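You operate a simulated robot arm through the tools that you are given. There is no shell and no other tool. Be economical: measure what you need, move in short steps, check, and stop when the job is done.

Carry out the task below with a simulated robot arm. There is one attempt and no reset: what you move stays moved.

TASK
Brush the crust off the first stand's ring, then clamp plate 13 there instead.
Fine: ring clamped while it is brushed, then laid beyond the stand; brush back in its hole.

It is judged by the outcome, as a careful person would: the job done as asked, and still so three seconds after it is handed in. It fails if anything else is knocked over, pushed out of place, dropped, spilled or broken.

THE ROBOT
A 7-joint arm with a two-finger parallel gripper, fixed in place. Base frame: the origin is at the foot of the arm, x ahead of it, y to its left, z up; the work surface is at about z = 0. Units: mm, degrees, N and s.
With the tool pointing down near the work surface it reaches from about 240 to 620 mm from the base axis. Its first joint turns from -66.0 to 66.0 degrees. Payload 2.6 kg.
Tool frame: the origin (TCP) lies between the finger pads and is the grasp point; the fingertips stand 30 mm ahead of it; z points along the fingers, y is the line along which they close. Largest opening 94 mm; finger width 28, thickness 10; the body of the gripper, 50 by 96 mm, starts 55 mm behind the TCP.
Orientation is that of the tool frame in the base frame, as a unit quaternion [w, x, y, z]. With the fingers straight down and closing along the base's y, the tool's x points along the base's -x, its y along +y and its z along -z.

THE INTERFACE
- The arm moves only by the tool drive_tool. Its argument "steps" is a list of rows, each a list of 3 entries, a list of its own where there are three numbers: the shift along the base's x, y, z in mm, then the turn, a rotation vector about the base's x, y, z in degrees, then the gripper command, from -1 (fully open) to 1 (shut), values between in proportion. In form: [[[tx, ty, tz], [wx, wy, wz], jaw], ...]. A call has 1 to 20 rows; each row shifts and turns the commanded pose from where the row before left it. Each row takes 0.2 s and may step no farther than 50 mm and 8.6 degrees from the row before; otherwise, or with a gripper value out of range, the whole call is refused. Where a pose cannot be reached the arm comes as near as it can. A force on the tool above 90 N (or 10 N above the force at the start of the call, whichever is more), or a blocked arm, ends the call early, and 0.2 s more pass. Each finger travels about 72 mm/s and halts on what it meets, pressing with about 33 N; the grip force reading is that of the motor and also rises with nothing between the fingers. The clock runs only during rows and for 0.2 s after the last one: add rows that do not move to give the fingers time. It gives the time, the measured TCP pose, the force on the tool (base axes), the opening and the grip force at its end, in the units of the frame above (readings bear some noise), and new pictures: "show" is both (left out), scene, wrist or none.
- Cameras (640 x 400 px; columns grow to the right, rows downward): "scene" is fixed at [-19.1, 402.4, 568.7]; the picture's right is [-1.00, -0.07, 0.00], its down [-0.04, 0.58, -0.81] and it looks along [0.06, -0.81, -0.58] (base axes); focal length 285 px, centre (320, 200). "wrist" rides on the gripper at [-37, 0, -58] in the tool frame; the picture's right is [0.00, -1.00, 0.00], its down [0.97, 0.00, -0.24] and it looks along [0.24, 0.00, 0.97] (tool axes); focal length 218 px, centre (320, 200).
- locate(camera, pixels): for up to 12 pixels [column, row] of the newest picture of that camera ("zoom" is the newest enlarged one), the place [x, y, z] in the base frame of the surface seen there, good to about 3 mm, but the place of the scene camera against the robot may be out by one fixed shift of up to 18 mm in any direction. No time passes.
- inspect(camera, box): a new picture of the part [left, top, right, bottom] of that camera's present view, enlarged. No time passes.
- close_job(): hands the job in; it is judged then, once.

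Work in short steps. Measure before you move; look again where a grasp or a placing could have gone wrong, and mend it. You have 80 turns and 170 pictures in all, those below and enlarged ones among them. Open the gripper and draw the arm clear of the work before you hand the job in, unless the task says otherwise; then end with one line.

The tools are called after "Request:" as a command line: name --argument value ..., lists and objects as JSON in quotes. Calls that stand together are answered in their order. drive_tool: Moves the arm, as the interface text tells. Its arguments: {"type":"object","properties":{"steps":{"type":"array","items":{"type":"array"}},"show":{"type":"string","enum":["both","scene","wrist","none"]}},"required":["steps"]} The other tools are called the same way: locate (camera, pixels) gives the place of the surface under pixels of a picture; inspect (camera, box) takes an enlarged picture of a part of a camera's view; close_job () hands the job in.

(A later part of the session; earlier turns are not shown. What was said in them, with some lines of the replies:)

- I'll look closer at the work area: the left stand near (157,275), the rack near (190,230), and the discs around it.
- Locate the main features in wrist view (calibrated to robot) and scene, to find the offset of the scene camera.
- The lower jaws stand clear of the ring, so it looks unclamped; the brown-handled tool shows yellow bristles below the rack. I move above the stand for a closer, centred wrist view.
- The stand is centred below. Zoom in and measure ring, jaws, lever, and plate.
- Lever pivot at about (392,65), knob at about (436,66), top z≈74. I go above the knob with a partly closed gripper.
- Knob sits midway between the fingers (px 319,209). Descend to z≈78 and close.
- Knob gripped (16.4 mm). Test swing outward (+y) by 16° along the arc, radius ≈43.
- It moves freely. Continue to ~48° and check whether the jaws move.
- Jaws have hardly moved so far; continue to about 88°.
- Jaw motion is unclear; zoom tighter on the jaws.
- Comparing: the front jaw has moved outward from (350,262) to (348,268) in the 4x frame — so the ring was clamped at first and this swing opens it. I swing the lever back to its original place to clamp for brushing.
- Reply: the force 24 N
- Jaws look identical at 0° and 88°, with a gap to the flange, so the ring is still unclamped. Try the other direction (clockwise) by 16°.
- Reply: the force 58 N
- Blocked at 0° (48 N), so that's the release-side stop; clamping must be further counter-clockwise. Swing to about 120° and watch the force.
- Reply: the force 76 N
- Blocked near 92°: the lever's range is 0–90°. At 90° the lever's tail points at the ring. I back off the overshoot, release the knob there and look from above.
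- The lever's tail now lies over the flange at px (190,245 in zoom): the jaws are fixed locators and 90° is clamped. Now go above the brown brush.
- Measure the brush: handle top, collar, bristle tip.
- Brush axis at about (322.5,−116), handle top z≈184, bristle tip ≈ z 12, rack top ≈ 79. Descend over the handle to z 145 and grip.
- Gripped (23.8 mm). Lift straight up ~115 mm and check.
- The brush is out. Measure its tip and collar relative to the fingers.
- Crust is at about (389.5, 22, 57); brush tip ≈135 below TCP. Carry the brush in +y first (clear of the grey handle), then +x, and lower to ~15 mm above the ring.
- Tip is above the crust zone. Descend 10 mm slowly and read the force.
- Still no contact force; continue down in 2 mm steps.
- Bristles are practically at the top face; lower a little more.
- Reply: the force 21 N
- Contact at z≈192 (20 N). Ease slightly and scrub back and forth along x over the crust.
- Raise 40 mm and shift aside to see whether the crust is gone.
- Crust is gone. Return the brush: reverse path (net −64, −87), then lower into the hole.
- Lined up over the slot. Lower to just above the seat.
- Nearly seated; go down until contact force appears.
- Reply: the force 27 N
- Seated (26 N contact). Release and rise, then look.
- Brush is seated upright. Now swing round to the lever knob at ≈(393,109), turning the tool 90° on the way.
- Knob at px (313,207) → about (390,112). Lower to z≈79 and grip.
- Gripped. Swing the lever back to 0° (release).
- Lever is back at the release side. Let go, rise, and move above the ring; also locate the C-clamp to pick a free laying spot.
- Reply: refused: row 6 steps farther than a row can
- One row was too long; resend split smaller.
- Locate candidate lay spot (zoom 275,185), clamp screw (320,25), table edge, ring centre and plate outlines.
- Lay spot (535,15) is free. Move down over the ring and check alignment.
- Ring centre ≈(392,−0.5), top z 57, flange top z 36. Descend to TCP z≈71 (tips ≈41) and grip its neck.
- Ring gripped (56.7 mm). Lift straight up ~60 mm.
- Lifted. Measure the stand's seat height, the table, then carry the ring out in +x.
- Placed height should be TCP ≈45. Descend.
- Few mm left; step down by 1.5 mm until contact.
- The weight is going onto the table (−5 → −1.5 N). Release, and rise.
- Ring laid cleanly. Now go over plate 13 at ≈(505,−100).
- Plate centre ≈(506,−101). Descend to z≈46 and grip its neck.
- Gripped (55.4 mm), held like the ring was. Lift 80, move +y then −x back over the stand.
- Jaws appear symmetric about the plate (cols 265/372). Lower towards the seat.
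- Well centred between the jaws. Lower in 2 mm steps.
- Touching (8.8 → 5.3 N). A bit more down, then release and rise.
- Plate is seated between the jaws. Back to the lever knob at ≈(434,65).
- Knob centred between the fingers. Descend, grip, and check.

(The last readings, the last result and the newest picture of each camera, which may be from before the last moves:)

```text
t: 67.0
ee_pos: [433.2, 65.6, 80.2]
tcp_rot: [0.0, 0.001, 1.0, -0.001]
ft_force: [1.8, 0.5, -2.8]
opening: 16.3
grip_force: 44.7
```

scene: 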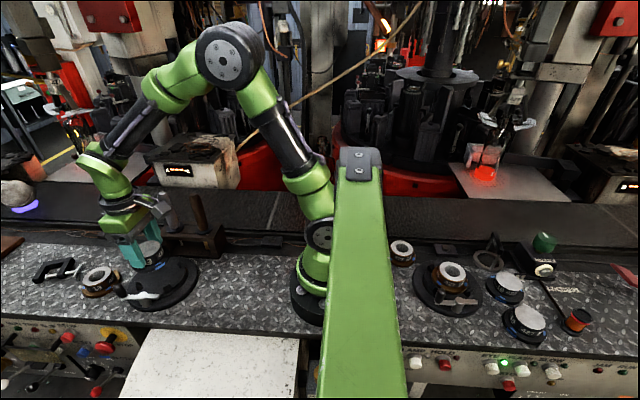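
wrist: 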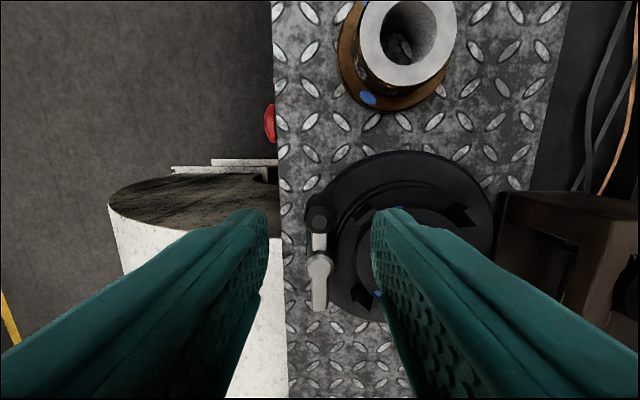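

Swing to the 90° clamped stop.

Request:
drive_tool --steps '[[[-0.4, 6, 0], [0, 0, 8], 1], [[-1.3, 5.85, 0], [0, 0, 8], 1], [[-2.0, 5.65, 0], [0, 0, 8], 1], [[-2.8, 5.3, 0], [0, 0, 8], 1], [[-3.6, 4.8, 0], [0, 0, 8], 1], [[-4.1, 4.4, 0], [0, 0, 8], 1], [[-4.75, 3.65, 0], [0, 0, 8], 1], [[-5.2, 3.0, 0], [0, 0, 8], 1], [[-5.55, 2.25, 0], [0, 0, 8], 1], [[-5.8, 1.45, 0], [0, 0, 8], 1], [[-6, 0.65, 0], [0, 0, 8], 1], [[-4, 0, 0], [0, 0, 4], 1], [[0, 0, 0], [0, 0, 0], 1]]' --show "wrist"

Request:
inspect --camera "scene" --box '[110, 230, 200, 310]'

```text
t: 69.8
ee_pos: [390.4, 108.4, 79.8]
tcp_rot: [-0.001, 0.721, -0.693, 0.002]
ft_force: [13.6, 6.0, -7.1]
opening: 16.4
grip_force: 45.5
```

wrist: 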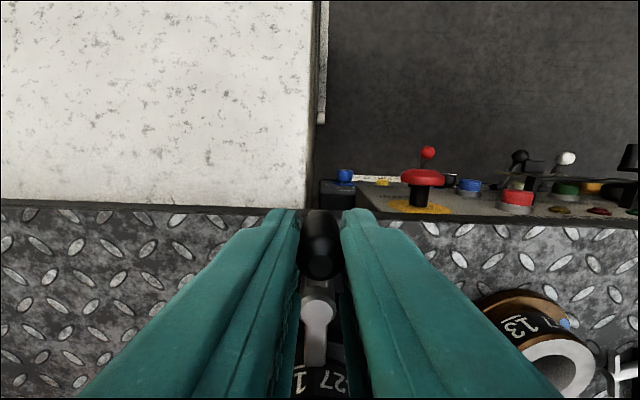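

```text
5.00 times, centred on (155, 270) of scene
```

zoom: 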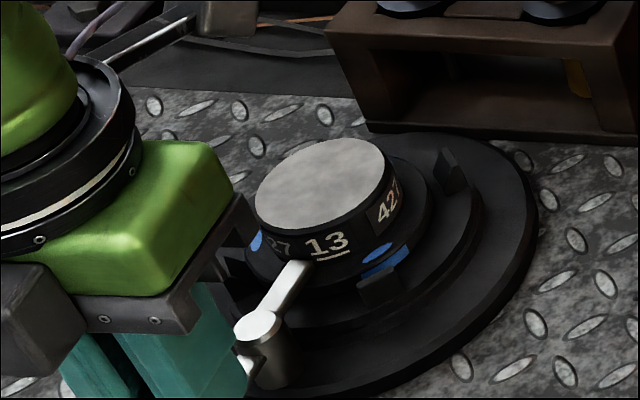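

At the stop (≈14 N) with the tail over the plate's flange. Release, rise and clear away for a check.

Request:
drive_tool --steps '[[[0.7, 0, 0], [0, 0, 0], 0.6], [[0, 0, 0], [0, 0, 0], 0.2], [[0, 0, 0], [0, 0, 0], 0.1], [[0, 0, 40], [0, 0, -4], 0.1], [[0, 0, 45], [0, 0, -8], 0.1], [[0, -30, 30], [0, 0, -8], -0.3], [[0, -40, 20], [0, 0, -8], -1], [[0, -40, 10], [0, 0, -8], -1], [[0, 0, 0], [0, 0, -8], -1], [[0, 0, 0], [0, 0, -8], -1], [[0, 0, 0], [0, 0, -8], -1], [[0, 0, 0], [0, 0, -8], -1], [[0, 0, 0], [0, 0, -8], -1], [[0, 0, 0], [0, 0, -8], -1], [[0, 0, 0], [0, 0, -8], -1], [[0, 0, 0], [0, 0, 0], -1]]'

Request:
inspect --camera "wrist" --box '[220, 100, 420, 245]'

Request:
inspect --camera "scene" --box '[40, 200, 240, 320]'

```text
t: 73.2
ee_pos: [388.9, -1.2, 224.0]
tcp_rot: [0.001, 0.002, 1.0, 0.0]
ft_force: [-0.1, 0.0, 0.3]
opening: 94.0
grip_force: 0.0
```

scene: 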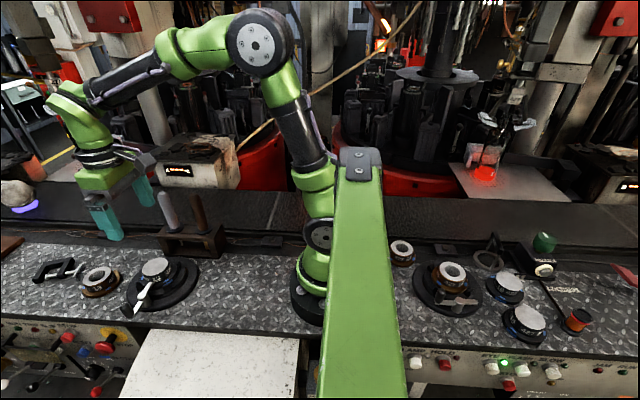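
wrist: 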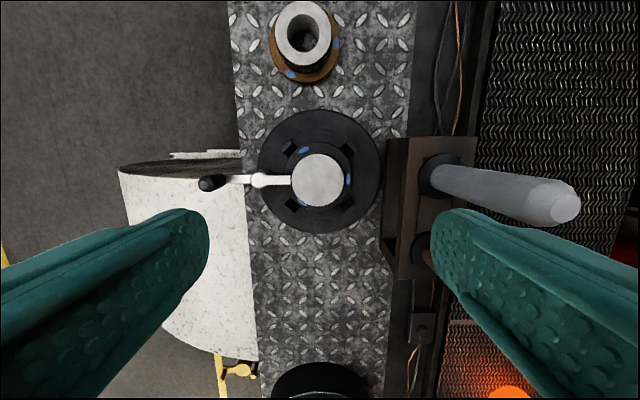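

```text
2.76 times, centred on (320, 172) of wrist
```

zoom: 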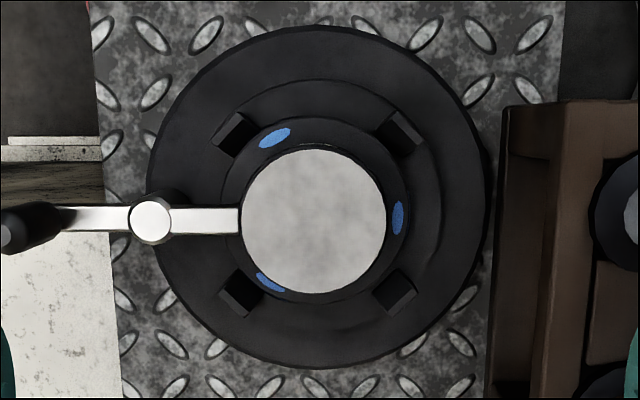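

```text
3.20 times, centred on (140, 260) of scene
```

zoom: 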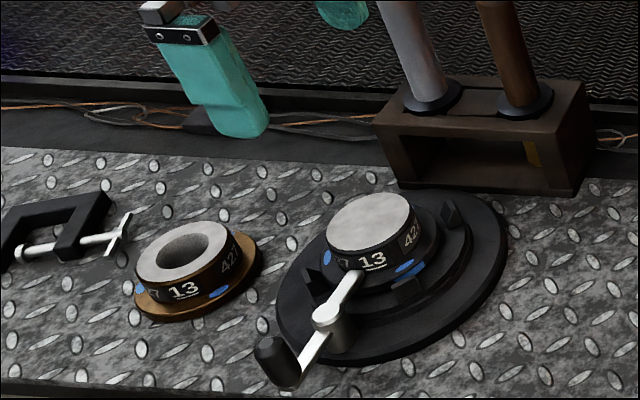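

Everything is in place: plate clamped, ring laid beyond the stand, brush in its hole. Draw the arm up clear.

Request:
drive_tool --steps '[[[0, 0, 40], [0, 0, 0], -1], [[0, 0, 40], [0, 0, 0], -1], [[0, 0, 40], [0, 0, 0], -1], [[0, 0, 0], [0, 0, 0], -1]]' --show "scene"

```text
t: 74.2
ee_pos: [392.3, -0.6, 342.8]
tcp_rot: [0.0, 0.001, 1.0, -0.001]
ft_force: [-0.6, 0.4, 0.3]
opening: 93.9
grip_force: 0.0
```

scene: 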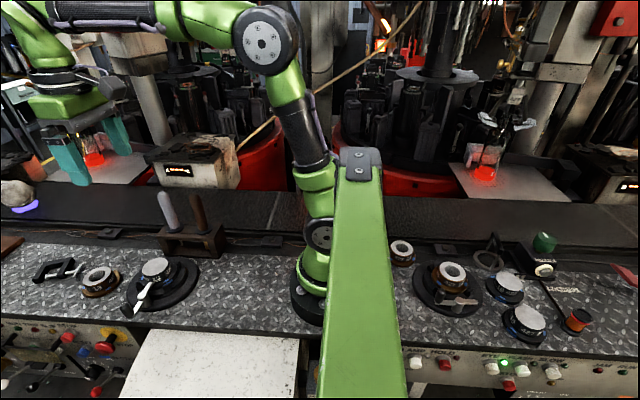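

The arm is clear and the scene is stable; handing in.

Request:
close_job

```text
The job is handed in.
```

The first stand's ring was clamped, brushed clean of its crust and laid beyond the stand; plate 13 is now clamped in its place, and the brush is back in its hole.
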